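You operate a simulated robot arm through the tools that you are given. There is no shell and no other tool.

Carry out the task below with a simulated robot arm. There is one attempt and no reset: what you move stays moved.

TASK
Wax the red block and prove 30 GU or more with the gloss gauge.
Fine: green buffing pad and open tin; measure after waxing; pad and gauge go back, lid on the tin. Set down upright: blue gloss gauge. A coat counts when it lies all over at full strength: go over it till it gets no stronger.

Only the result counts: the job must be done as asked and must still hold three seconds after the hand-in. Knocking over, shifting, dropping, spilling or breaking anything else fails it. A push-on lid holds only when it is set on centred and level and pressed home; a screw cap is set on level and turned clockwise until tight.

THE ROBOT
A 7-joint arm with a two-finger parallel gripper, fixed in place. Base frame: the origin is at the foot of the arm, x ahead of it, y to its left, z up; the work surface is at about z = 0.84. Units: m, rad, N and s.
With the tool pointing down near the work surface it reaches from about 0.52 to 0.96 m from the base axis. Its first joint turns from -2.897 to 2.897 rad. Payload 3.91 kg.
The tool frame sits at the grasp point between the pads (the TCP): z along the fingers, y along the line on which they close. The tips reach 0.03 m beyond it. Largest opening 0.11 m; finger width 0.02, thickness 0.01; the body of the gripper, 0.048 by 0.112 m, starts 0.055 m behind the TCP.
Orientation is told as [roll, pitch, yaw] about the base's x, y, z axes, in that order, counted from this pose: with the fingers straight down and closing along the base's y, the tool's x points along the base's -x, its y along +y and its z along -z.

THE INTERFACE
- The arm moves only by the tool move_arm. Its arguments are lists of equal length, an entry for each row: "delta_pos": the shift along the base's x, y, z in units of 200 mm (1.0 is 200 mm), a list of three; "turn": the turn, a rotation vector about the base's x, y, z in units of 180 degrees (1.0 is 180 degrees), a list of three; "gripper": the finger opening in m, from 0 to 0.11. In form: {"delta_pos": [[dx, dy, dz], ...], "turn": [[ax, ay, az], ...], "gripper": [gripper, ...]}. A call has 1 to 20 rows; each row is the pose to reach, as a shift and turn from the pose commanded when the call began. A call with a number of a shift or a turn outside -1 to 1 is refused whole. A row lasts 0.2 s, in which the tool goes at most 0.05 m and 0.15 rad; a call with a longer step from one row to the next is refused whole, and so is a gripper value outside its range. Where a pose cannot be reached the arm comes as near as it can. A force on the tool above 40 N (or 10 N above the force at the start of the call, whichever is more), or a blocked arm, ends the call early, and 0.2 s more pass. The fingers move at their own pace (about 0.072 m/s each) and stop on an object; they squeeze with about 25 N. The grip force told is the motor's: it shows also when the fingers shut on nothing. Time passes only in rows, and 0.2 s behind the last, so rows that repeat a pose let the fingers close. It gives the time, the measured TCP pose, the force on the tool (base axes), the opening and the grip force at its end, in the units of the frame above (readings bear some noise), with the torque about the TCP (base axes, N m) and any sound that the robot's microphone picked up, and new pictures: "views" is both (left out), scene, wrist or none.
- Cameras (640 x 400 px; columns grow to the right, rows downward): "scene" is fixed at [0.0594, 0.6423, 1.6295]; the picture's right is [-0.63, -0.77, 0.00], its down [-0.44, 0.36, -0.82] and it looks along [0.64, -0.52, -0.57] (base axes); focal length 360 px, centre (320, 200). "wrist" rides on the gripper at [0.072, 0.017, -0.103] in the tool frame; the picture's right is [-0.23, 0.97, 0.00], its down [-0.76, -0.18, -0.62] and it looks along [-0.61, -0.14, 0.78] (tool axes); focal length 222 px, centre (320, 200).
- raise_lower(by): slides the trunk up (or, below 0, down) by that many m; the arm rides with it, the base frame stays. It gives what a move gives, with no picture.
- locate(camera, pixels): for up to 12 pixels [column, row] of the newest picture of that camera ("zoom" is the newest enlarged one), the place [x, y, z] in the base frame of the surface seen there, good to about 0.002 m, but the place of the scene camera against the robot may be out by one fixed shift of up to 0.025 m in any direction. It takes no simulated time.
- enlarge(camera, box): a new picture of the part [left, top, right, bottom] of that camera's present view, enlarged. It takes no simulated time.
- hand_in(): hands the job in; it is judged then, once.

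Unless the task says otherwise, let go and move clear before handing in.

The tools are called after "Call:" as a command line: name --argument value ..., lists and objects as JSON in quotes. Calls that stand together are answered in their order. move_arm: Moves the arm, as the interface text tells. Its arguments: {"type":"object","properties":{"delta_pos":{"type":"array"},"turn":{"type":"array"},"gripper":{"type":"array"},"views":{"type":"string","enum":["both","scene","wrist","none"]}},"required":["delta_pos","turn","gripper"]} The other tools are called the same way: raise_lower (by) slides the trunk up or down; locate (camera, pixels) gives the place of the surface under pixels of a picture; enlarge (camera, box) takes an enlarged picture of a part of a camera's view; hand_in () hands the job in.

At the start:

```text
t: 0.0
eef_pos: [0.5443, 0.112, 1.1637]
ee_rot: [-0.001, 0.0, 0.0]
ft_force: [-0.2, -0.8, 0.2]
ft_torque: [0.01, -0.03, 0.03]
opening: 0.1099
gripper_force: 0.0
trunk travel left (down, up): [-0.625, 0.057]
```

scene: 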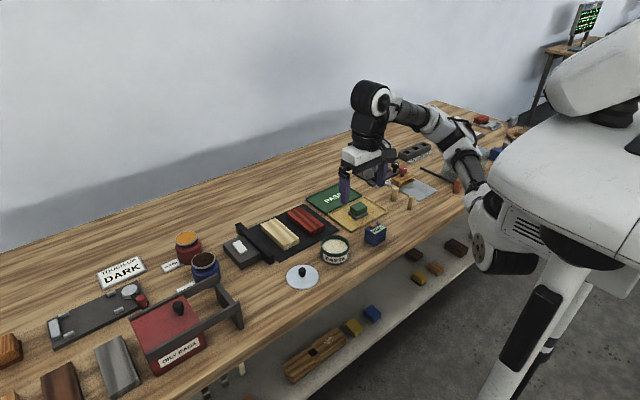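
wrist: 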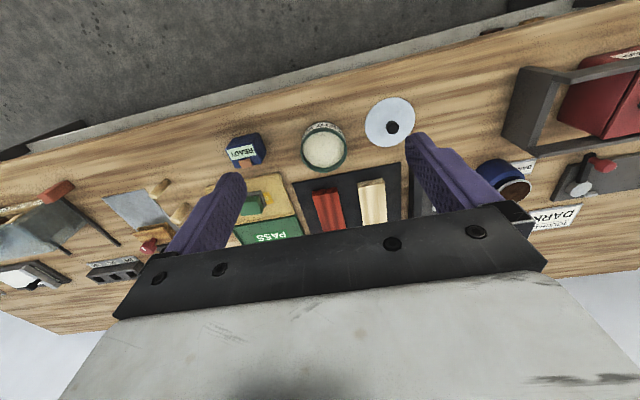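

The scene shows the open tin near (335,248), its lid near (302,277), the green pad near (358,211), the blue gauge near (375,233) and the red block near (305,219). I'll enlarge these regions for detail first.

Call:
enlarge --camera "scene" --box '[220, 170, 420, 295]'

Call:
enlarge --camera "wrist" --box '[200, 80, 440, 250]'

Call:
locate --camera "scene" --pixels '[[335, 244], [302, 277], [302, 270], [358, 210], [375, 229], [305, 217], [280, 230], [348, 222], [330, 195], [240, 250], [292, 242], [411, 186]]'

Call:
locate --camera "wrist" --pixels '[[323, 148], [391, 127], [372, 120], [255, 203], [243, 143], [331, 210], [373, 203], [280, 185], [244, 155]]'

```text
3.20 times, centred on (320, 232) of scene
```

zoom: 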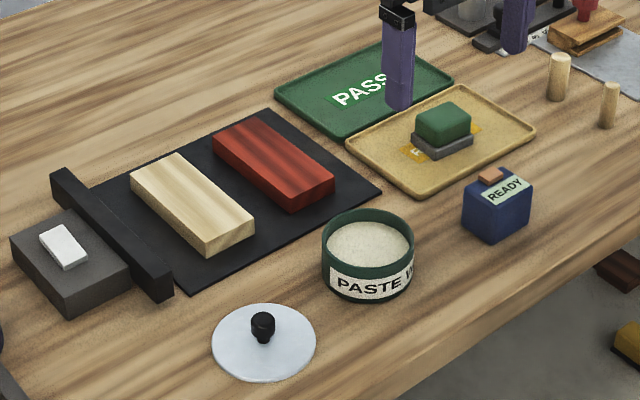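

```text
2.35 times, centred on (320, 165) of wrist
```

zoom: 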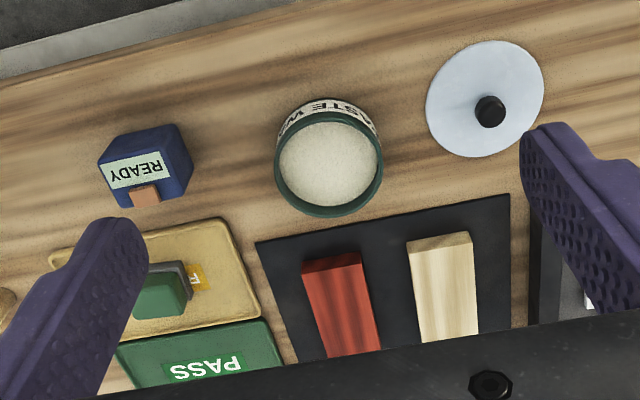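

```text
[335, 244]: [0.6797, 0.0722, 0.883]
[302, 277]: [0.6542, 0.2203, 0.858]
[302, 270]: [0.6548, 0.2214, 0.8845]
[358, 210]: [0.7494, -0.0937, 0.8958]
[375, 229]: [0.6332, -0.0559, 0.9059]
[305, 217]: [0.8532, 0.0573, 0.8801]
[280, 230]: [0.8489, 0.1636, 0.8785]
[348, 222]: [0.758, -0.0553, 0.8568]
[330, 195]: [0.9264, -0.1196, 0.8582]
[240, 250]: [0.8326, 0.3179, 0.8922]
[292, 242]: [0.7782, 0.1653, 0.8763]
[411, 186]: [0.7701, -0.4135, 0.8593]
```

```text
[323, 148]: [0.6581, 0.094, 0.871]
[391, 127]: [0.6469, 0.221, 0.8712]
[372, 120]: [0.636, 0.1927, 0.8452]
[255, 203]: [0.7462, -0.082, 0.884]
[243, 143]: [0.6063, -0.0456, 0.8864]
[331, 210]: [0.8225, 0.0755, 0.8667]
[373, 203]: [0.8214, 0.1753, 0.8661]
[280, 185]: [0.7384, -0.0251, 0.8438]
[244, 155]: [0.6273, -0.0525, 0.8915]
```

The wrist and scene pictures disagree by about [0.02, -0.01, 0.013], so I'll rely on wrist readings. I'll enlarge the labels on the trays, the gauge and the clamp area more closely.

Call:
enlarge --camera "scene" --box '[310, 180, 400, 236]'

Call:
enlarge --camera "scene" --box '[350, 205, 400, 250]'

Call:
enlarge --camera "scene" --box '[0, 220, 260, 400]'

Call:
enlarge --camera "scene" --box '[370, 100, 530, 220]'

```text
7.11 times, centred on (355, 208) of scene
```

zoom: 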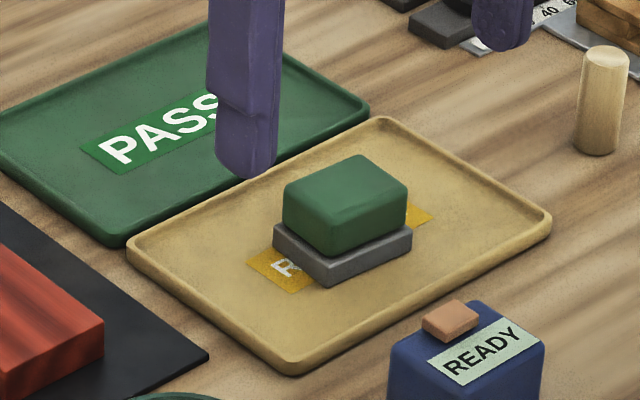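

```text
8.89 times, centred on (375, 228) of scene
```

zoom: 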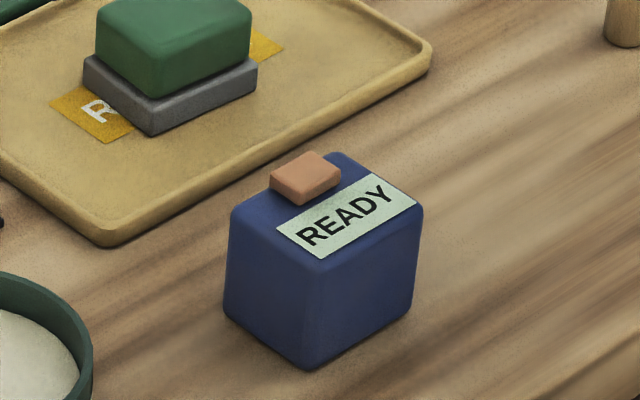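

```text
2.22 times, centred on (130, 310) of scene
```

zoom: 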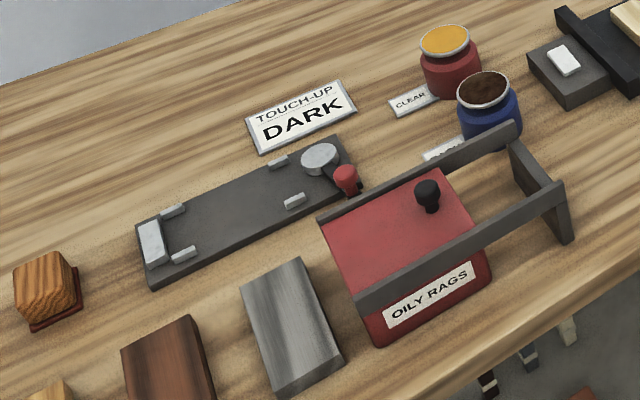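

```text
3.33 times, centred on (450, 160) of scene
```

zoom: 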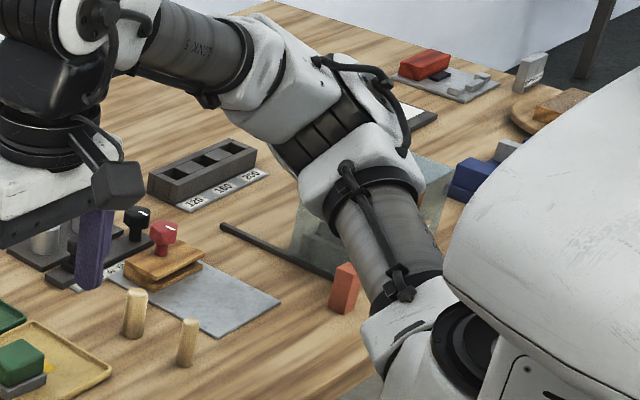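

The tray under the pad is marked "R…" and the gauge shows READY with an orange button on top. I'll move the wrist over the pad and gauge to see their orientation.

Call:
move_arm --delta_pos '[[0.05, -0.16, -0.1], [0.1, -0.32, -0.2], [0.15, -0.48, -0.3], [0.2, -0.64, -0.4], [0.25, -0.8, -0.5], [0.25, -0.8, -0.5]]' --turn '[[0, 0, 0], [0, 0, 0], [0, 0, 0], [0, 0, 0], [0, 0, 0], [0, 0, 0]]' --gripper '[0.11, 0.11, 0.11, 0.11, 0.11, 0.11]'

```text
t: 1.4
eef_pos: [0.5948, -0.0479, 1.0616]
ee_rot: [-0.001, -0.001, -0.001]
ft_force: [0.0, 0.0, -0.7]
ft_torque: [0.01, -0.02, -0.02]
opening: 0.1102
gripper_force: 0.2
trunk travel left (down, up): [-0.625, 0.057]
```

scene: 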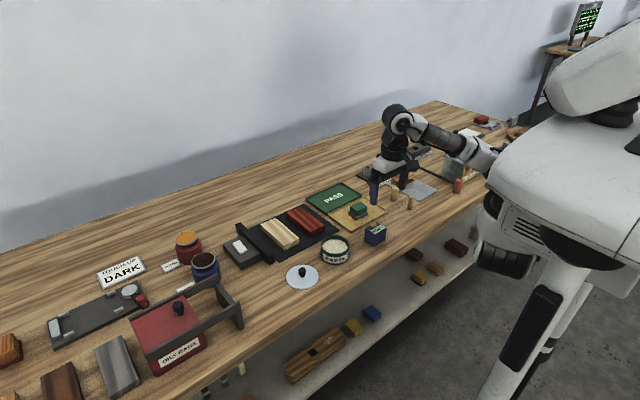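
wrist: 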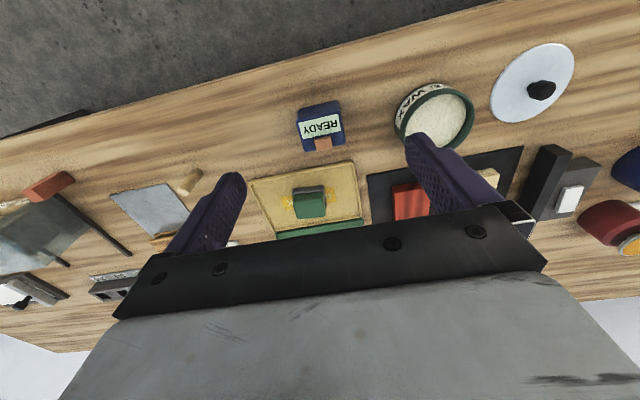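

Call:
enlarge --camera "wrist" --box '[230, 85, 390, 245]'

Call:
enlarge --camera "wrist" --box '[370, 40, 610, 230]'

Call:
enlarge --camera "scene" --box '[320, 180, 400, 250]'

```text
2.50 times, centred on (310, 165) of wrist
```

zoom: 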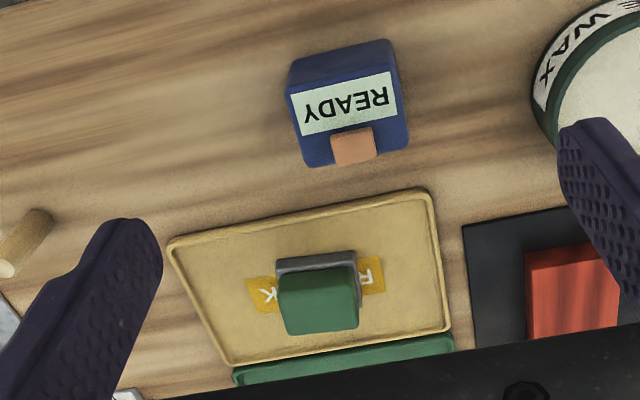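

```text
2.11 times, centred on (490, 135) of wrist
```

zoom: 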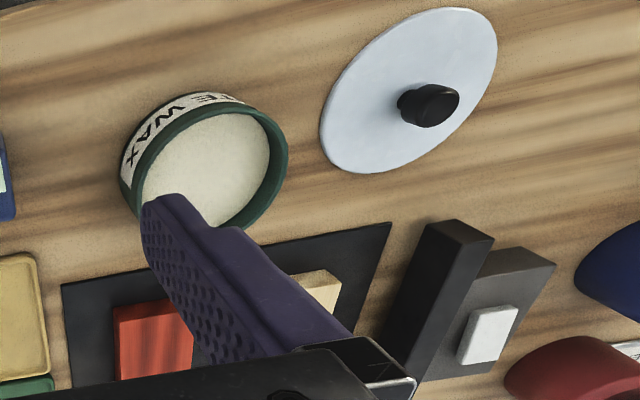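

```text
5.71 times, centred on (360, 215) of scene
```

zoom: 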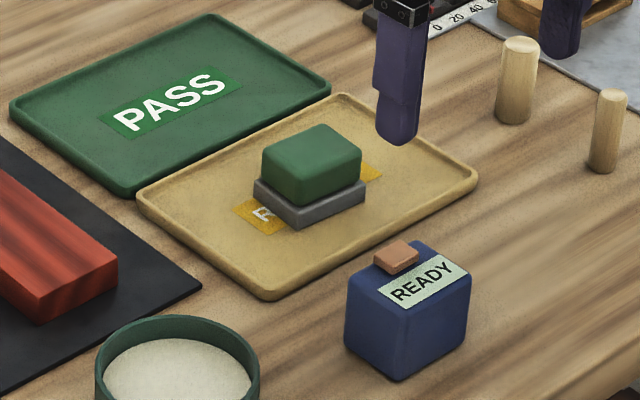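

Now I'll enlarge tightly on the pad and locate its corners, to get its position and yaw.

Call:
enlarge --camera "wrist" --box '[270, 170, 350, 220]'

Call:
locate --camera "wrist" --pixels '[[297, 193], [322, 192], [296, 214], [322, 214], [309, 203], [300, 188], [318, 187], [263, 184], [401, 163], [290, 205], [330, 205]]'

```text
8.00 times, centred on (310, 195) of wrist
```

zoom: 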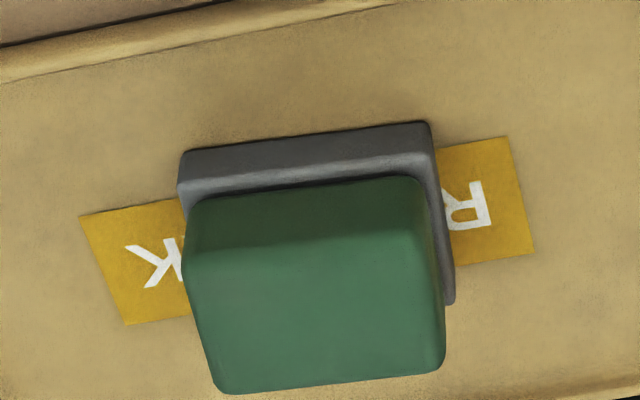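

```text
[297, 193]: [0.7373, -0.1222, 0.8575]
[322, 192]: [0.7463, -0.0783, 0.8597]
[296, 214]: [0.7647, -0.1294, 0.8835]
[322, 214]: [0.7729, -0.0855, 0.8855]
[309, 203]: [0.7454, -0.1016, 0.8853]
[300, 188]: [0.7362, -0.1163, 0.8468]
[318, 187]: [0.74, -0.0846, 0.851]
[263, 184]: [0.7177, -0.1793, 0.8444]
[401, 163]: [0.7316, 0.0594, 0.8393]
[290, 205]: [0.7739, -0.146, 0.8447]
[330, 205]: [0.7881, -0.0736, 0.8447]
```

Call:
locate --camera "zoom" --pixels '[[205, 268], [415, 246], [228, 380], [430, 358], [320, 315], [200, 215], [410, 195], [190, 175], [425, 148], [448, 295], [195, 190], [340, 145]]'

```text
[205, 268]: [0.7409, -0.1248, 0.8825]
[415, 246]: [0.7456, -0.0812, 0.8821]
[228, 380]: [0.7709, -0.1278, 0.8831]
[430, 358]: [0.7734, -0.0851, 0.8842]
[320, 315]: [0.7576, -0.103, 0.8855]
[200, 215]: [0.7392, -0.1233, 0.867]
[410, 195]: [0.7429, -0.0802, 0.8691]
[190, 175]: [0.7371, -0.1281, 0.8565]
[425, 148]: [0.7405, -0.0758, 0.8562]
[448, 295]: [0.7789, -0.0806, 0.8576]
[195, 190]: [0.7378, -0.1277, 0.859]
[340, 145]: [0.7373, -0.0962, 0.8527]
```

The pad's handle spans roughly y -0.126…-0.081 at z top 0.885, with a yaw near -0.1 rad, and the grey felt under it is slightly wider. Next I'll view the red block from close up.

Call:
move_arm --delta_pos '[[0.125, 0.143, -0.06], [0.25, 0.286, -0.12], [0.375, 0.429, -0.18], [0.5, 0.572, -0.24], [0.625, 0.715, -0.3], [0.625, 0.715, -0.3]]' --turn '[[0, 0, 0], [0, 0, 0], [0, 0, 0], [0, 0, 0], [0, 0, 0], [0, 0, 0]]' --gripper '[0.11, 0.11, 0.11, 0.11, 0.11, 0.11]' --views "wrist"

```text
t: 2.8
eef_pos: [0.7192, 0.0934, 1.0037]
ee_rot: [0.0, 0.001, 0.002]
ft_force: [-0.2, 0.3, 1.2]
ft_torque: [-0.03, 0.04, -0.02]
opening: 0.1098
gripper_force: 0.0
trunk travel left (down, up): [-0.625, 0.057]
```

wrist: 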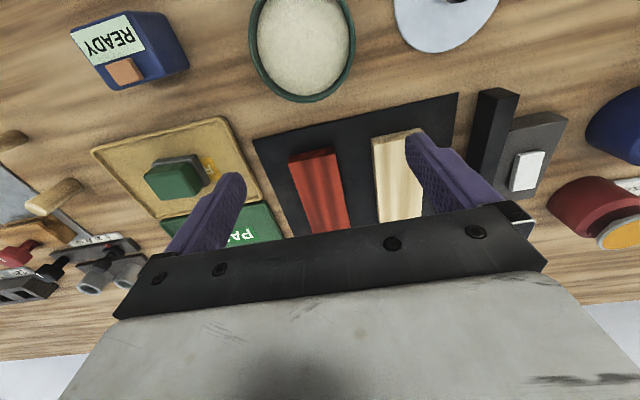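

The red block is around (320,190), the tin around (302,45) and the gauge around (130,50) in the wrist view. I'll locate the corners of each.

Call:
enlarge --camera "wrist" --box '[250, 130, 410, 240]'

Call:
locate --camera "wrist" --pixels '[[289, 155], [334, 149], [350, 229], [307, 235], [302, 10], [254, 42], [352, 42], [304, 100], [300, 45], [300, 93], [256, 140], [458, 94]]'

Call:
locate --camera "wrist" --pixels '[[72, 35], [160, 13], [188, 70], [107, 90], [124, 71], [93, 50], [130, 30], [140, 62], [448, 46], [400, 20], [493, 25]]'

```text
3.64 times, centred on (330, 185) of wrist
```

zoom: 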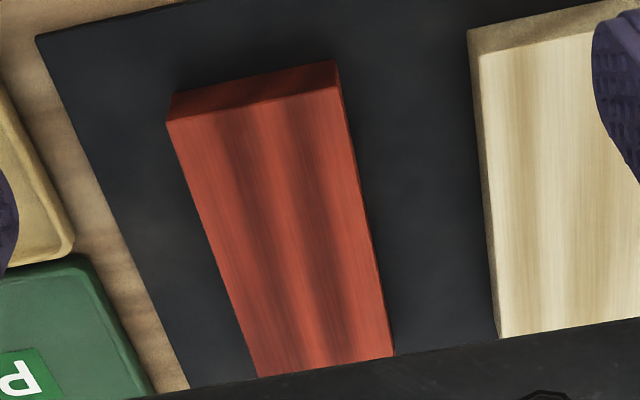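

```text
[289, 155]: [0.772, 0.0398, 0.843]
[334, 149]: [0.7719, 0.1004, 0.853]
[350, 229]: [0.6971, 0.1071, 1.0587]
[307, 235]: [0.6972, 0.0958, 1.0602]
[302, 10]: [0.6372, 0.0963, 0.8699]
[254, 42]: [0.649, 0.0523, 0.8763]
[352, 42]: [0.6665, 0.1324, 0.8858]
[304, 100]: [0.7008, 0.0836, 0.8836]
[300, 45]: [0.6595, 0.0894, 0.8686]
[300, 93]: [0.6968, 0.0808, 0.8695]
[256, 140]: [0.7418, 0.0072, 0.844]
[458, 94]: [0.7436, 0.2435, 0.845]
```

```text
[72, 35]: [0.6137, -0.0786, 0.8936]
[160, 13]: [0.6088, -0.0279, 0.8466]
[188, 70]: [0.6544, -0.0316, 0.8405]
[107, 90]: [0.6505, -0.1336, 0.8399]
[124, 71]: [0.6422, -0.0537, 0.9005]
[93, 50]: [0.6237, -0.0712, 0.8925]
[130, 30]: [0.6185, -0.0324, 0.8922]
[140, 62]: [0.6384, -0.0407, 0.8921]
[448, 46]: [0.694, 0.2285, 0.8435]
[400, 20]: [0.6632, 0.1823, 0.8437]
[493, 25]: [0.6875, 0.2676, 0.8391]
```

Call:
locate --camera "zoom" --pixels '[[170, 124], [335, 90], [180, 97], [333, 64], [255, 370], [388, 352], [270, 240], [485, 55], [500, 330], [300, 370], [100, 300], [60, 60]]'

Call:
enlarge --camera "wrist" --box '[60, 0, 200, 100]'

```text
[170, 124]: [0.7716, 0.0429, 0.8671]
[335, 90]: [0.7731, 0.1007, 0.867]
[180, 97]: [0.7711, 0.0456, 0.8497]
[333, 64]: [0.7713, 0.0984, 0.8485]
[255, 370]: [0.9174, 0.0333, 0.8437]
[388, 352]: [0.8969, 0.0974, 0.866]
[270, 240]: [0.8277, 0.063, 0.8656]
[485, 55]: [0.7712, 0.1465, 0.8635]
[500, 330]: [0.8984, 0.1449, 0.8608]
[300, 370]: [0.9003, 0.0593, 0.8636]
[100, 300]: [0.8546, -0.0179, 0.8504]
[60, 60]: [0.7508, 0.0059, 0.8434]
```

```text
4.00 times, centred on (130, 50) of wrist
```

zoom: 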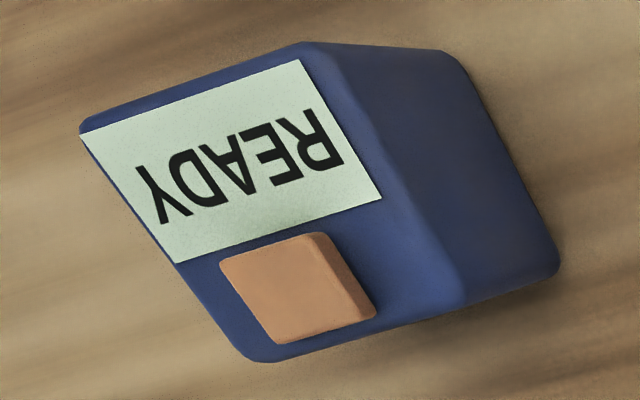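

Call:
locate --camera "zoom" --pixels '[[90, 128], [303, 52], [450, 300], [262, 350], [225, 262], [312, 238], [365, 318], [283, 340], [290, 290], [440, 55], [552, 265], [180, 255]]'

Call:
enlarge --camera "wrist" --box '[240, 0, 520, 110]'

```text
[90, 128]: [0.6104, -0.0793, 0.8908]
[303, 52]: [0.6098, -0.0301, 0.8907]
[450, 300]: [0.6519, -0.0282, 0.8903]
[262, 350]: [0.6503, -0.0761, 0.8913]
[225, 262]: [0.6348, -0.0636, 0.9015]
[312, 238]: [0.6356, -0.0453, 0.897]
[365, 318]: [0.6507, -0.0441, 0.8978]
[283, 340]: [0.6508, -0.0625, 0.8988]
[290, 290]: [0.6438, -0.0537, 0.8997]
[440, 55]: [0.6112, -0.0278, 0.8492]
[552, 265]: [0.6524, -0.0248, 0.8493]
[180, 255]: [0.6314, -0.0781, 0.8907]
```

```text
2.29 times, centred on (380, 55) of wrist
```

zoom: 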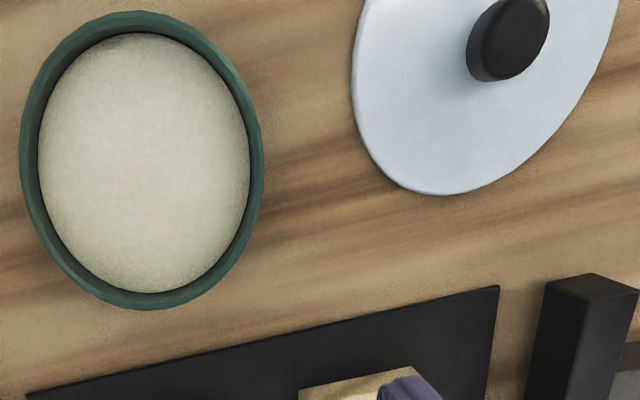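

Call:
locate --camera "zoom" --pixels '[[30, 170], [257, 170], [140, 17], [150, 302], [60, 160], [235, 160], [140, 50], [145, 280], [140, 165], [508, 40], [357, 50], [445, 190]]'

Call:
locate --camera "scene" --pixels '[[335, 244], [302, 277]]'

```text
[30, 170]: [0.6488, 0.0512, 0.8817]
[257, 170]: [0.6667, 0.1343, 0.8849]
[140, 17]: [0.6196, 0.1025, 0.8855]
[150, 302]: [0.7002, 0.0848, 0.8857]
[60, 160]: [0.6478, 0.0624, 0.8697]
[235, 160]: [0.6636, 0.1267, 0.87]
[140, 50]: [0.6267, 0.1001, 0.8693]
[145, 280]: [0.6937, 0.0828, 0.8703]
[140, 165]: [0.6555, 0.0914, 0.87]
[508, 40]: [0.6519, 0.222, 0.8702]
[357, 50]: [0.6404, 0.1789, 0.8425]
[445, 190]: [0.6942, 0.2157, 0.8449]
```

```text
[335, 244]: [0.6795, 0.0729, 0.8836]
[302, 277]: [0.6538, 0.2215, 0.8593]
```

The tin's rim is centred near (0.659, 0.093) at z 0.8855, with wax at 0.870. The red block spans x 0.772–0.905 and y 0.043–0.101, with its top at 0.867. I'll go above the pad with a -0.1 rad yaw.

Call:
move_arm --delta_pos '[[0.0377, -0.199, -0.0437], [0.0754, -0.398, -0.0874], [0.1131, -0.597, -0.1311], [0.1508, -0.796, -0.1748], [0.1885, -0.995, -0.2185], [0.1885, -0.995, -0.2185]]' --turn '[[0, 0, -0.0064], [0, 0, -0.0127], [0, 0, -0.0191], [0, 0, -0.0255], [0, 0, -0.0318], [0, 0, -0.0318]]' --gripper '[0.09, 0.09, 0.09, 0.09, 0.09, 0.09]'

```text
t: 4.2
eef_pos: [0.7584, -0.1041, 0.9611]
ee_rot: [0.0, -0.001, -0.099]
ft_force: [0.0, 0.4, -1.0]
ft_torque: [-0.01, 0.0, 0.0]
opening: 0.0896
gripper_force: 0.1
trunk travel left (down, up): [-0.625, 0.057]
```

scene: 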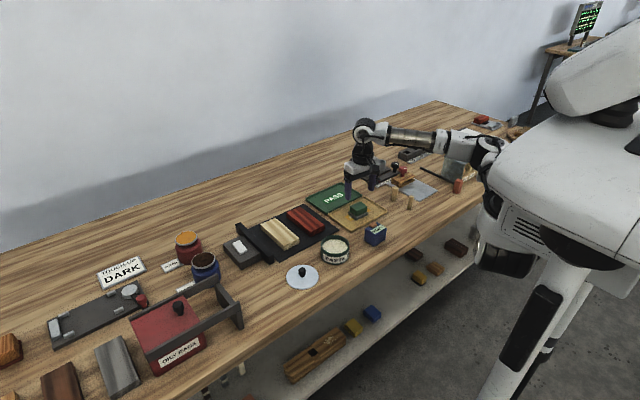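
wrist: 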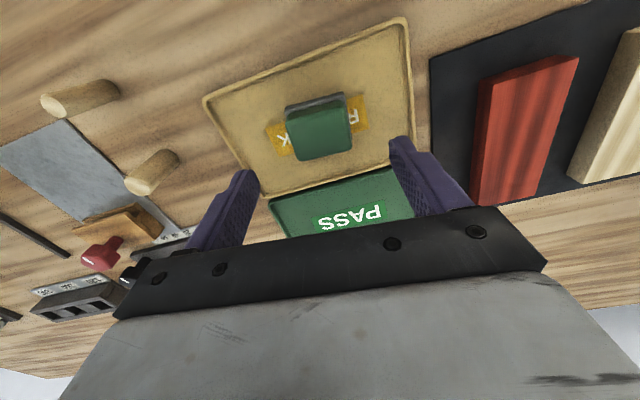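

Call:
enlarge --camera "wrist" --box '[260, 80, 380, 170]'

```text
4.44 times, centred on (320, 125) of wrist
```

zoom: 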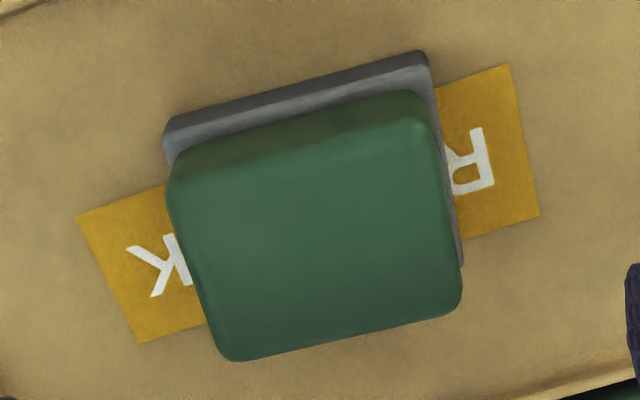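

Call:
locate --camera "zoom" --pixels '[[180, 185], [415, 130], [228, 352], [455, 305], [320, 240], [175, 125], [425, 62], [450, 215], [168, 150], [270, 95], [440, 130], [320, 170]]'

```text
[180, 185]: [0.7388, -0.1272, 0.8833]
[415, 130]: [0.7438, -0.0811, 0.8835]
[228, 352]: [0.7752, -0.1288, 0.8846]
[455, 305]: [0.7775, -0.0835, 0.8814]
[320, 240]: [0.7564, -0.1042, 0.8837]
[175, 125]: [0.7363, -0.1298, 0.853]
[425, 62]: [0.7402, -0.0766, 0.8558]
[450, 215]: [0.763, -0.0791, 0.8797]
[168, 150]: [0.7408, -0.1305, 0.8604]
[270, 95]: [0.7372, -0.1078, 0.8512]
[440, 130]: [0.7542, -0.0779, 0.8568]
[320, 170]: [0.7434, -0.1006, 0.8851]
```

The handle's centre is (0.759, -0.105), its yaw about -0.07, and it is about 0.047 wide. I'll correct the yaw slightly and descend to z≈0.892 so the fingertips stay above the felt.

Call:
move_arm --delta_pos '[[0.005, -0.005, -0.1], [0.005, -0.005, -0.2], [0.005, -0.005, -0.3], [0.005, -0.005, -0.34], [0.005, -0.005, -0.34]]' --turn '[[0, 0, 0.0095], [0, 0, 0.0095], [0, 0, 0.0095], [0, 0, 0.0095], [0, 0, 0.0095]]' --gripper '[0.09, 0.09, 0.09, 0.09, 0.09]'

```text
t: 5.4
eef_pos: [0.7583, -0.1048, 0.893]
ee_rot: [0.001, -0.001, -0.069]
ft_force: [-0.8, -0.4, 0.3]
ft_torque: [0.02, -0.01, 0.0]
opening: 0.0898
gripper_force: 0.1
trunk travel left (down, up): [-0.625, 0.057]
```

scene: 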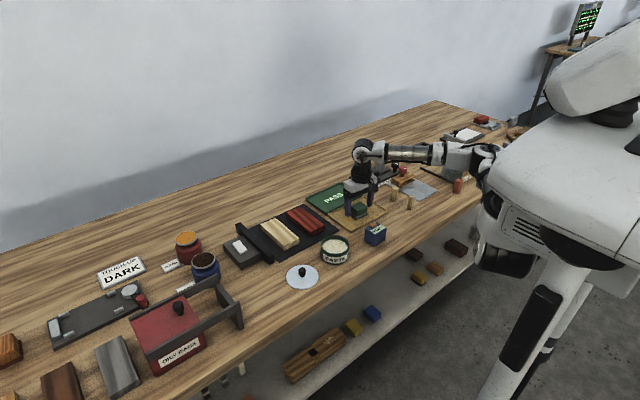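
wrist: 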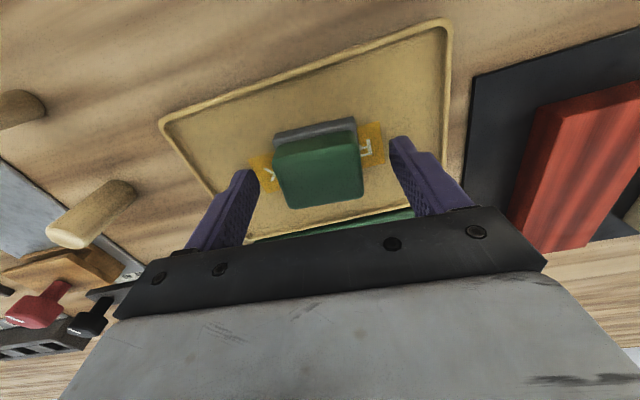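

The handle at (318,175) sits between the two fingers, and the tips are just above the felt. I'll close the gripper.

Call:
move_arm --delta_pos '[[0, 0, 0], [0, 0, 0], [0, 0, 0], [0, 0, 0], [0, 0, 0]]' --turn '[[0, 0, 0], [0, 0, 0], [0, 0, 0], [0, 0, 0], [0, 0, 0]]' --gripper '[0.06, 0.04, 0.02, 0.02, 0.02]'

```text
t: 6.6
eef_pos: [0.7585, -0.104, 0.8935]
ee_rot: [0.0, 0.001, -0.07]
ft_force: [0.0, -1.0, 0.3]
ft_torque: [0.01, 0.02, 0.0]
opening: 0.0552
gripper_force: 24.8
trunk travel left (down, up): [-0.625, 0.057]
```

scene: 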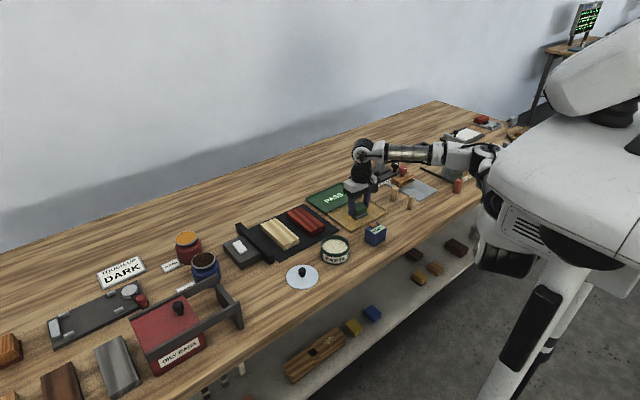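
wrist: 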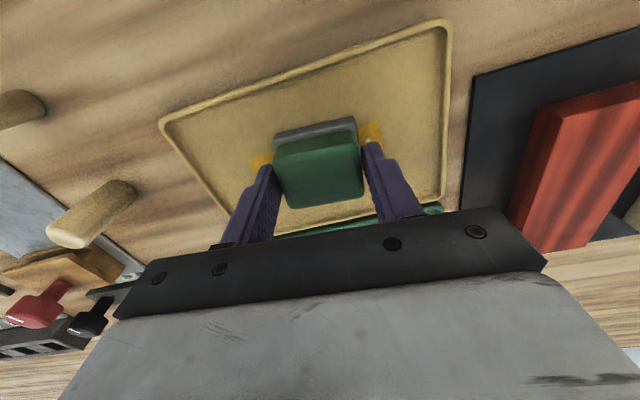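

The fingers stopped at 0.0552 m, wider than the handle I measured. I'll check whether they hold the handle or the felt.

Call:
enlarge --camera "wrist" --box '[230, 100, 430, 240]'

Call:
enlarge --camera "scene" --box '[330, 165, 400, 230]'

```text
2.86 times, centred on (330, 170) of wrist
```

zoom: 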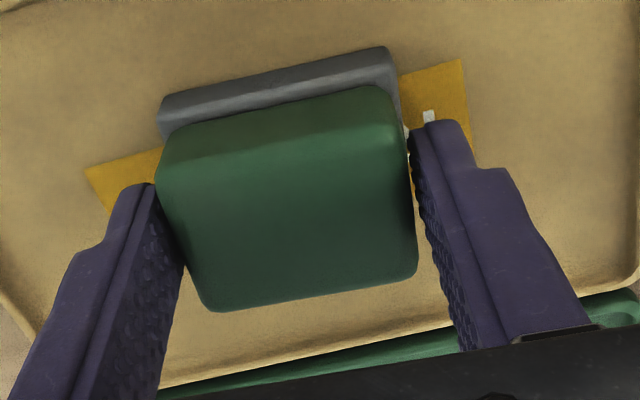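

```text
6.15 times, centred on (365, 198) of scene
```

zoom: 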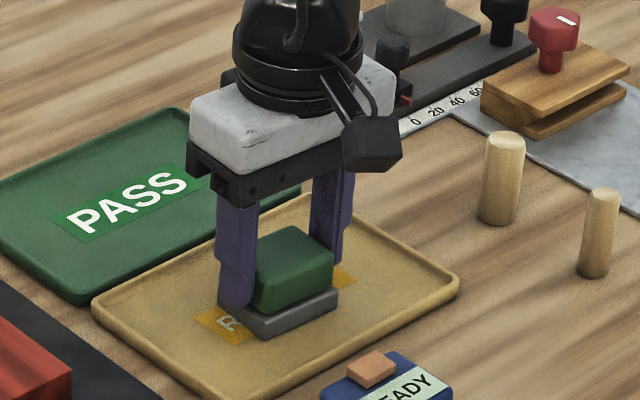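

Call:
enlarge --camera "wrist" --box '[260, 110, 400, 210]'

Call:
locate --camera "wrist" --pixels '[[290, 137], [340, 126], [300, 134], [320, 130], [355, 140], [320, 145], [320, 175], [376, 146], [266, 170], [380, 160], [258, 180], [372, 145]]'

```text
4.00 times, centred on (330, 160) of wrist
```

zoom: 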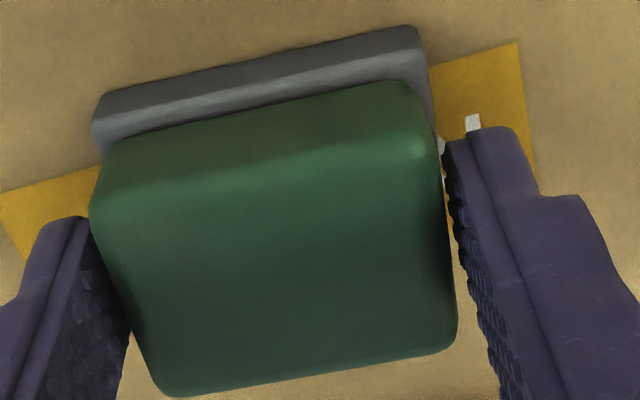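

```text
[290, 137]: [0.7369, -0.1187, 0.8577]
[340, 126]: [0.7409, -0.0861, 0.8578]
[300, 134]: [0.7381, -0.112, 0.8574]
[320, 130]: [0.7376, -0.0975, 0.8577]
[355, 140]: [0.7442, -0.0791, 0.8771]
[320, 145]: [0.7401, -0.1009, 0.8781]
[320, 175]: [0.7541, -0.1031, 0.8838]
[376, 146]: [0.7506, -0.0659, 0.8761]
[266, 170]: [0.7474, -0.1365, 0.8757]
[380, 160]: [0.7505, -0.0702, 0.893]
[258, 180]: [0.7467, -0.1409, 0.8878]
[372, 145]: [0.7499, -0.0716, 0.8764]
```

Call:
enlarge --camera "scene" --box '[344, 190, 376, 222]'

```text
12.50 times, centred on (360, 206) of scene
```

zoom: 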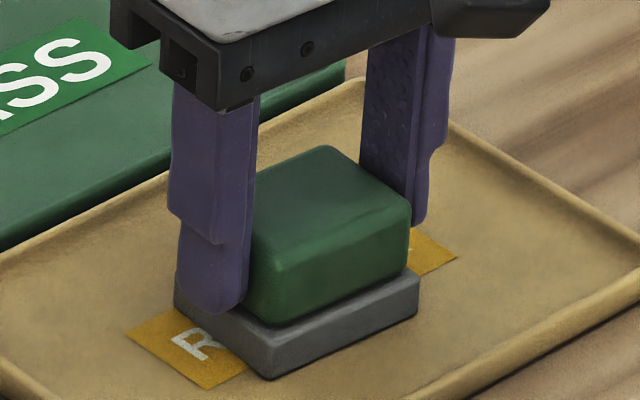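

Call:
locate --camera "zoom" --pixels '[[212, 308], [195, 300], [232, 306], [180, 285], [255, 335], [265, 355], [410, 275], [320, 160], [300, 330], [418, 222], [265, 368], [340, 345]]'

```text
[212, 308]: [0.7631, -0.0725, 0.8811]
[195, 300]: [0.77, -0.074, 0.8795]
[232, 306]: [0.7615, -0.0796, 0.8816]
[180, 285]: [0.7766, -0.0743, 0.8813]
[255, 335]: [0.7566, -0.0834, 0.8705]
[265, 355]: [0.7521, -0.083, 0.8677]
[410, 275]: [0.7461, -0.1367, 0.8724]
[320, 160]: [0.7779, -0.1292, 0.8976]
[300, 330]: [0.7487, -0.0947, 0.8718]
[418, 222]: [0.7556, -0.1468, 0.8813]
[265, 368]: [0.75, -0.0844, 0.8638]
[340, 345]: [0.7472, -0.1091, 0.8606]
```

The fingertips (scene z about 0.867 after correction) are above the felt top (0.858), and the grip is firm at 24.8 N. I'll lift a little to see whether the pad follows.

Call:
move_arm --delta_pos '[[0, 0, 0.03], [0, 0, 0.08], [0, 0, 0.15], [0, 0, 0.2], [0, 0, 0.2]]' --turn '[[0, 0, 0], [0, 0, 0], [0, 0, 0], [0, 0, 0], [0, 0, 0]]' --gripper '[0.02, 0.02, 0.02, 0.02, 0.02]'

Call:
enlarge --camera "scene" --box '[330, 165, 400, 230]'

Call:
enlarge --camera "wrist" --box '[230, 80, 430, 240]'

```text
t: 7.8
eef_pos: [0.7573, -0.1049, 0.9321]
ee_rot: [-0.001, 0.0, -0.07]
ft_force: [-0.2, 0.1, -0.2]
ft_torque: [0.01, 0.01, -0.02]
opening: 0.0203
gripper_force: 0.0
trunk travel left (down, up): [-0.625, 0.057]
```

scene: 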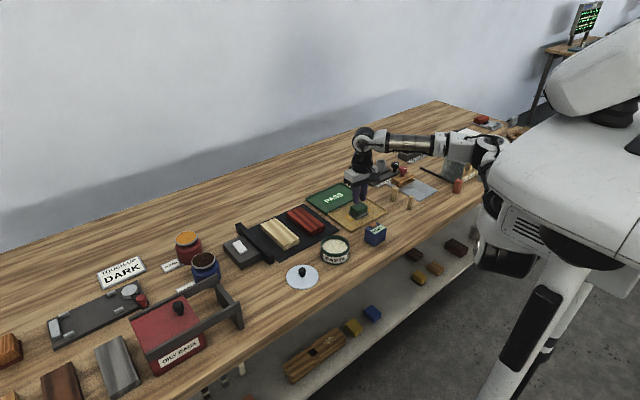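
wrist: 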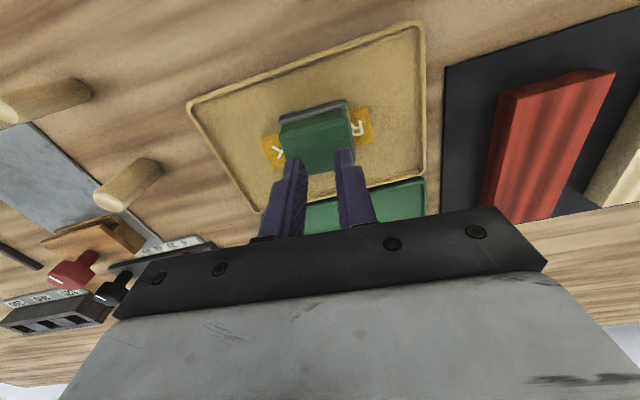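

```text
6.15 times, centred on (365, 198) of scene
```

zoom: 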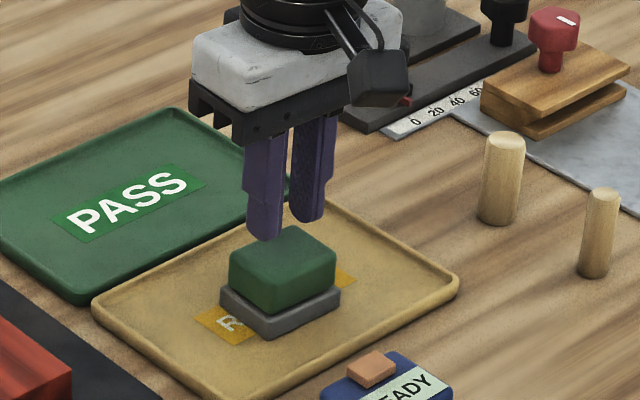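

```text
2.50 times, centred on (330, 160) of wrist
```

zoom: 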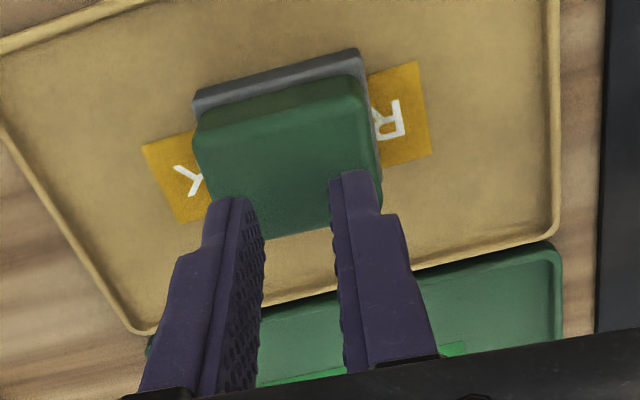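

The fingers slipped off (opening 0.0203, pad still on the tray). I'll check whether the pad moved, then retry at other heights to see where the handle can be held.

Call:
locate --camera "zoom" --pixels '[[205, 138], [355, 88], [245, 225], [375, 190], [280, 150], [200, 105], [355, 58], [200, 120]]'

Call:
move_arm --delta_pos '[[0, 0, 0.01], [0, 0, 0.01], [0, 0, 0.01], [0, 0, -0.08], [0, 0, -0.15], [0, 0, -0.15], [0, 0, -0.15], [0, 0, -0.15], [0, 0, -0.15], [0, 0, -0.15]]' --turn '[[0, 0, 0], [0, 0, 0], [0, 0, 0], [0, 0, 0], [0, 0, 0], [0, 0, 0], [0, 0, 0], [0, 0, 0], [0, 0, 0], [0, 0, 0]]' --gripper '[0.05, 0.08, 0.08, 0.08, 0.08, 0.08, 0.06, 0.04, 0.04, 0.04]' --views "wrist"

```text
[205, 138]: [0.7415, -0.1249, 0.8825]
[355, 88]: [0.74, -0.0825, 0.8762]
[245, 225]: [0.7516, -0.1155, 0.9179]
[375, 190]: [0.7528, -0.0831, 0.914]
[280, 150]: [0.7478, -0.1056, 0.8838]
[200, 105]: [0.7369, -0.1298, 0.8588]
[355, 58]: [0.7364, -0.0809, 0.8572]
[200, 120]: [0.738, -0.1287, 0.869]
```

```text
t: 10.0
eef_pos: [0.7594, -0.1059, 0.9027]
ee_rot: [-0.001, 0.0, -0.071]
ft_force: [0.8, -0.3, 0.0]
ft_torque: [0.0, 0.0, 0.01]
opening: 0.0555
gripper_force: 24.8
trunk travel left (down, up): [-0.625, 0.057]
```

wrist: 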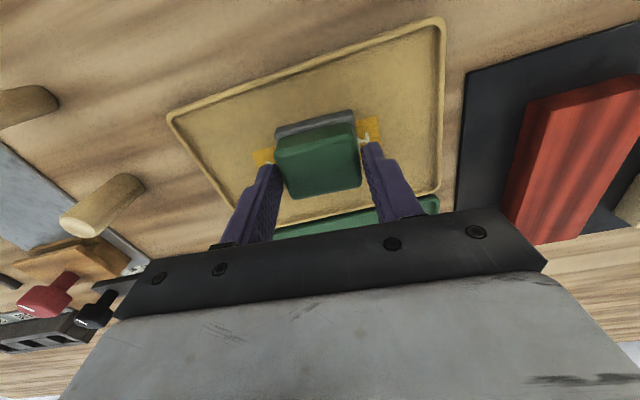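

The opening is again 0.0555 even with the tips higher, so the handle's sides are vertical and simply about 0.055 wide. I'll go lower for more overlap, re-grip, wait longer, and lift very slowly while watching forces.

Call:
move_arm --delta_pos '[[0, 0, 0], [0, 0, 0], [0, 0, -0.03], [0, 0, -0.06], [0, 0, -0.06], [0, 0, -0.06], [0, 0, -0.06], [0, 0, -0.06], [0, 0, -0.06], [0, 0, -0.06]]' --turn '[[0, 0, 0], [0, 0, 0], [0, 0, 0], [0, 0, 0], [0, 0, 0], [0, 0, 0], [0, 0, 0], [0, 0, 0], [0, 0, 0], [0, 0, 0]]' --gripper '[0.08, 0.08, 0.08, 0.08, 0.06, 0.03, 0.0, 0.0, 0.0, 0.0]' --views "wrist"

Call:
enlarge --camera "wrist" --box '[230, 80, 430, 240]'

```text
t: 12.2
eef_pos: [0.7584, -0.1056, 0.8903]
ee_rot: [0.001, 0.0, -0.069]
ft_force: [-0.4, 0.4, -0.7]
ft_torque: [-0.01, 0.01, 0.01]
opening: 0.0553
gripper_force: 24.8
trunk travel left (down, up): [-0.625, 0.057]
```

wrist: 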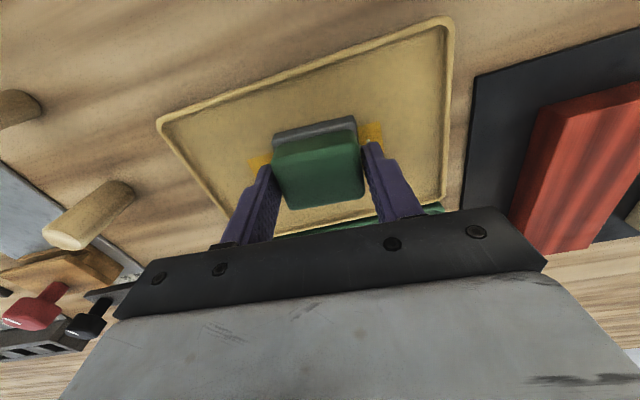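

```text
2.50 times, centred on (330, 160) of wrist
```

zoom: 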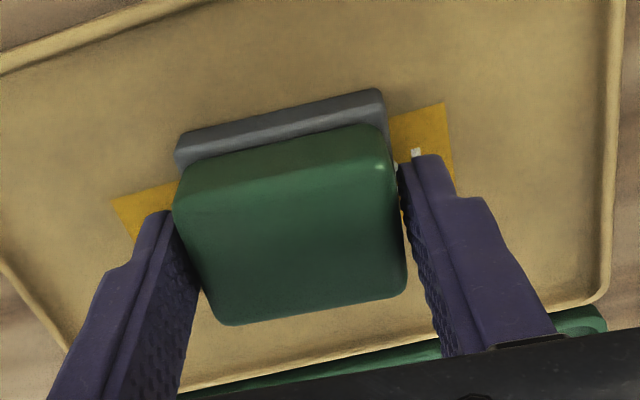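

Gripped at z 0.890 with 24.8 N. I'll lift only 4 mm slowly and check the force and opening.

Call:
move_arm --delta_pos '[[0, 0, 0.005], [0, 0, 0.01], [0, 0, 0.015], [0, 0, 0.02], [0, 0, 0.02]]' --turn '[[0, 0, 0], [0, 0, 0], [0, 0, 0], [0, 0, 0], [0, 0, 0]]' --gripper '[0.0, 0.0, 0.0, 0.0, 0.0]' --views "wrist"

Call:
enlarge --camera "wrist" --box '[230, 80, 430, 240]'

Call:
enlarge --camera "scene" --box '[344, 190, 376, 222]'

```text
t: 13.4
eef_pos: [0.7584, -0.1046, 0.8947]
ee_rot: [0.0, 0.0, -0.07]
ft_force: [-1.0, 0.1, -0.9]
ft_torque: [-0.02, 0.02, -0.02]
opening: 0.055
gripper_force: 25.2
trunk travel left (down, up): [-0.625, 0.057]
```

wrist: 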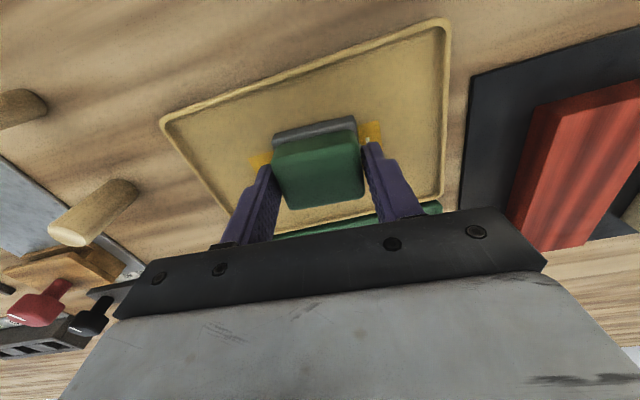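

```text
2.50 times, centred on (330, 160) of wrist
```

zoom: 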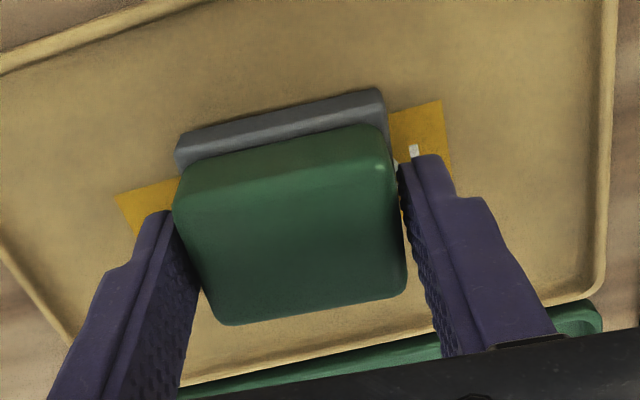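

```text
12.50 times, centred on (360, 206) of scene
```

zoom: 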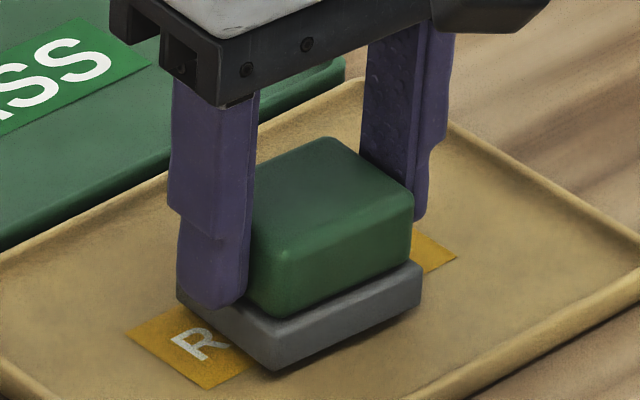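

The pad is now lifted with the fingers (scene zoom shows it clear of the tray) using the slow lift. I'll continue raising it gently.

Call:
move_arm --delta_pos '[[0, 0, 0.01], [0, 0, 0.025], [0, 0, 0.045], [0, 0, 0.07], [0, 0, 0.1], [0, 0, 0.13], [0, 0, 0.16], [0, 0, 0.19], [0, 0, 0.22], [0, 0, 0.25], [0, 0, 0.28], [0, 0, 0.3], [0, 0, 0.3]]' --turn '[[0, 0, 0], [0, 0, 0], [0, 0, 0], [0, 0, 0], [0, 0, 0], [0, 0, 0], [0, 0, 0], [0, 0, 0], [0, 0, 0], [0, 0, 0], [0, 0, 0], [0, 0, 0], [0, 0, 0]]' --gripper '[0, 0, 0, 0, 0, 0, 0, 0, 0, 0, 0, 0, 0]'

Call:
enlarge --camera "scene" --box '[330, 165, 400, 230]'

```text
t: 16.2
eef_pos: [0.7571, -0.1047, 0.9547]
ee_rot: [0.001, 0.001, -0.07]
ft_force: [-0.4, -0.9, -0.7]
ft_torque: [0.03, 0.0, 0.03]
opening: 0.0551
gripper_force: 24.9
trunk travel left (down, up): [-0.625, 0.057]
```

scene: 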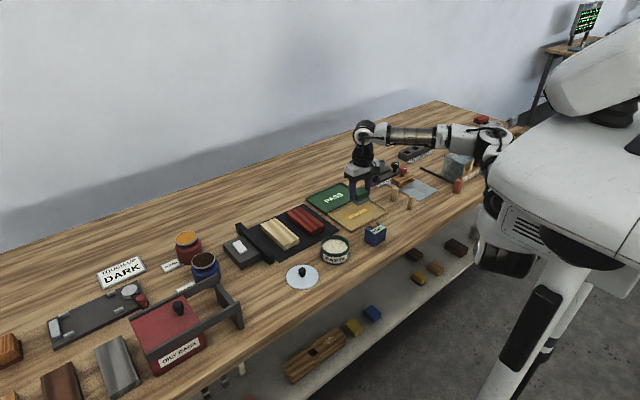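
wrist: 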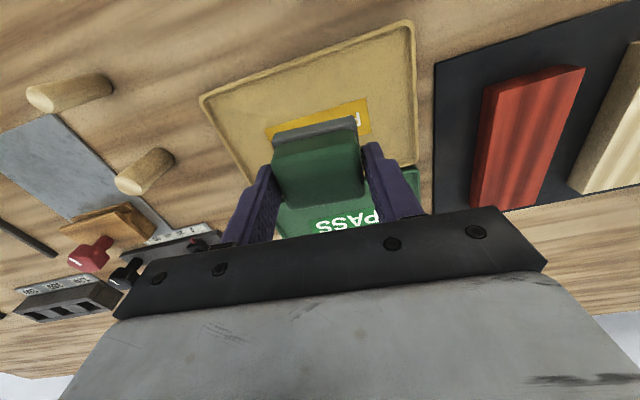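

```text
6.15 times, centred on (365, 198) of scene
```

zoom: 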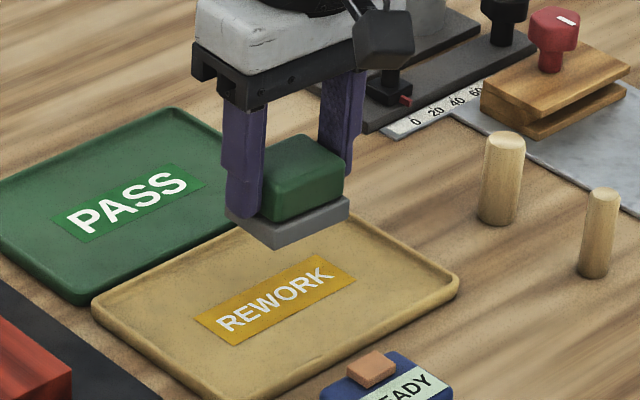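

The pad is held firmly, and the scene zoom shows it had stood over the REWORK label. I'll carry it slowly over the tin centre at (0.659, 0.093).

Call:
move_arm --delta_pos '[[-0.01, 0.02, 0.01], [-0.03, 0.06, 0.02], [-0.06, 0.12, 0.03], [-0.09, 0.18, 0.03], [-0.12, 0.24, 0.03], [-0.15, 0.3, 0.03], [-0.18, 0.36, 0.03], [-0.21, 0.42, 0.03], [-0.24, 0.48, 0.03], [-0.27, 0.54, 0.03], [-0.3, 0.6, 0.03], [-0.33, 0.66, 0.03], [-0.36, 0.72, 0.03], [-0.39, 0.78, 0.03], [-0.42, 0.84, 0.03], [-0.45, 0.9, 0.03], [-0.48, 0.95, 0.03], [-0.495, 0.98, 0.03], [-0.5, 0.99, 0.03], [-0.5, 0.99, 0.03]]' --turn '[[0, 0, 0], [0, 0, 0.001], [0, 0, 0.002], [0, 0, 0.003], [0, 0, 0.004], [0, 0, 0.005], [0, 0, 0.006], [0, 0, 0.007], [0, 0, 0.008], [0, 0, 0.009], [0, 0, 0.01], [0, 0, 0.011], [0, 0, 0.012], [0, 0, 0.013], [0, 0, 0.014], [0, 0, 0.014], [0, 0, 0.014], [0, 0, 0.014], [0, 0, 0.014], [0, 0, 0.014]]' --gripper '[0, 0, 0, 0, 0, 0, 0, 0, 0, 0, 0, 0, 0, 0, 0, 0, 0, 0, 0, 0]'

Call:
enlarge --camera "scene" --box '[300, 190, 380, 270]'

Call:
enlarge --camera "wrist" --box '[220, 70, 440, 240]'

```text
t: 20.4
eef_pos: [0.6572, 0.0928, 0.9602]
ee_rot: [0.001, 0.0, -0.027]
ft_force: [0.3, -0.8, -1.1]
ft_torque: [0.0, -0.03, -0.02]
opening: 0.0551
gripper_force: 25.2
trunk travel left (down, up): [-0.625, 0.057]
```

scene: 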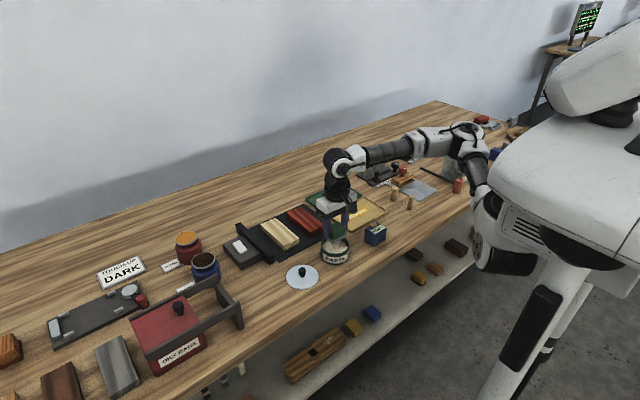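
wrist: 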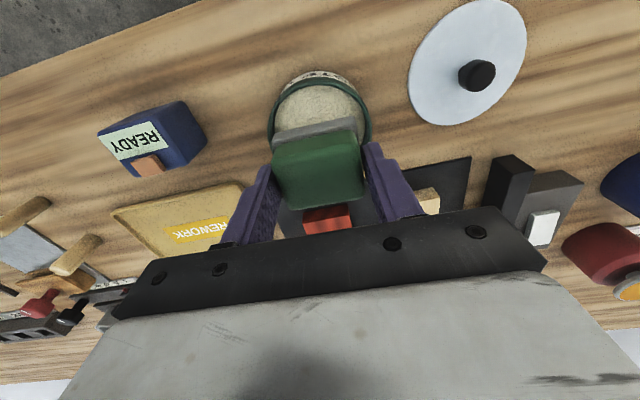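

```text
5.00 times, centred on (340, 230) of scene
```

zoom: 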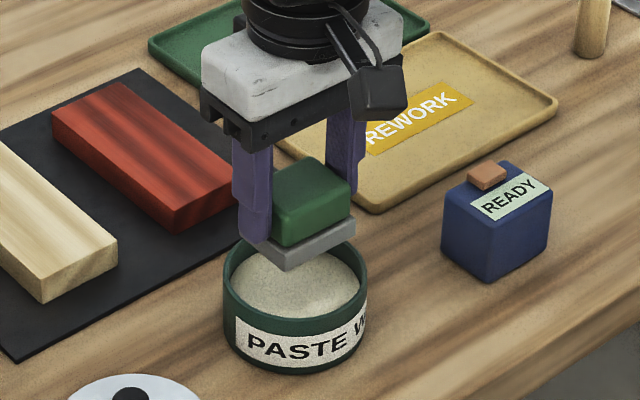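

```text
2.35 times, centred on (330, 155) of wrist
```

zoom: 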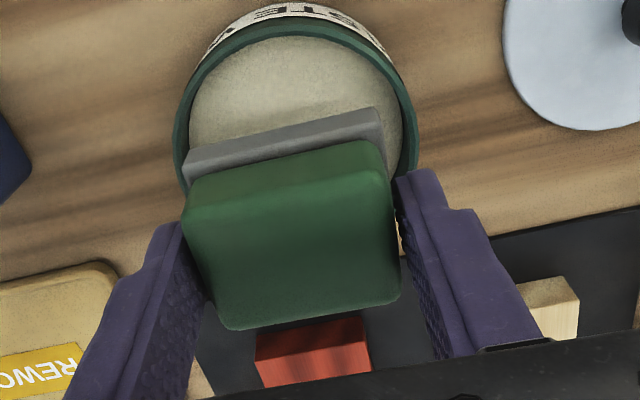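

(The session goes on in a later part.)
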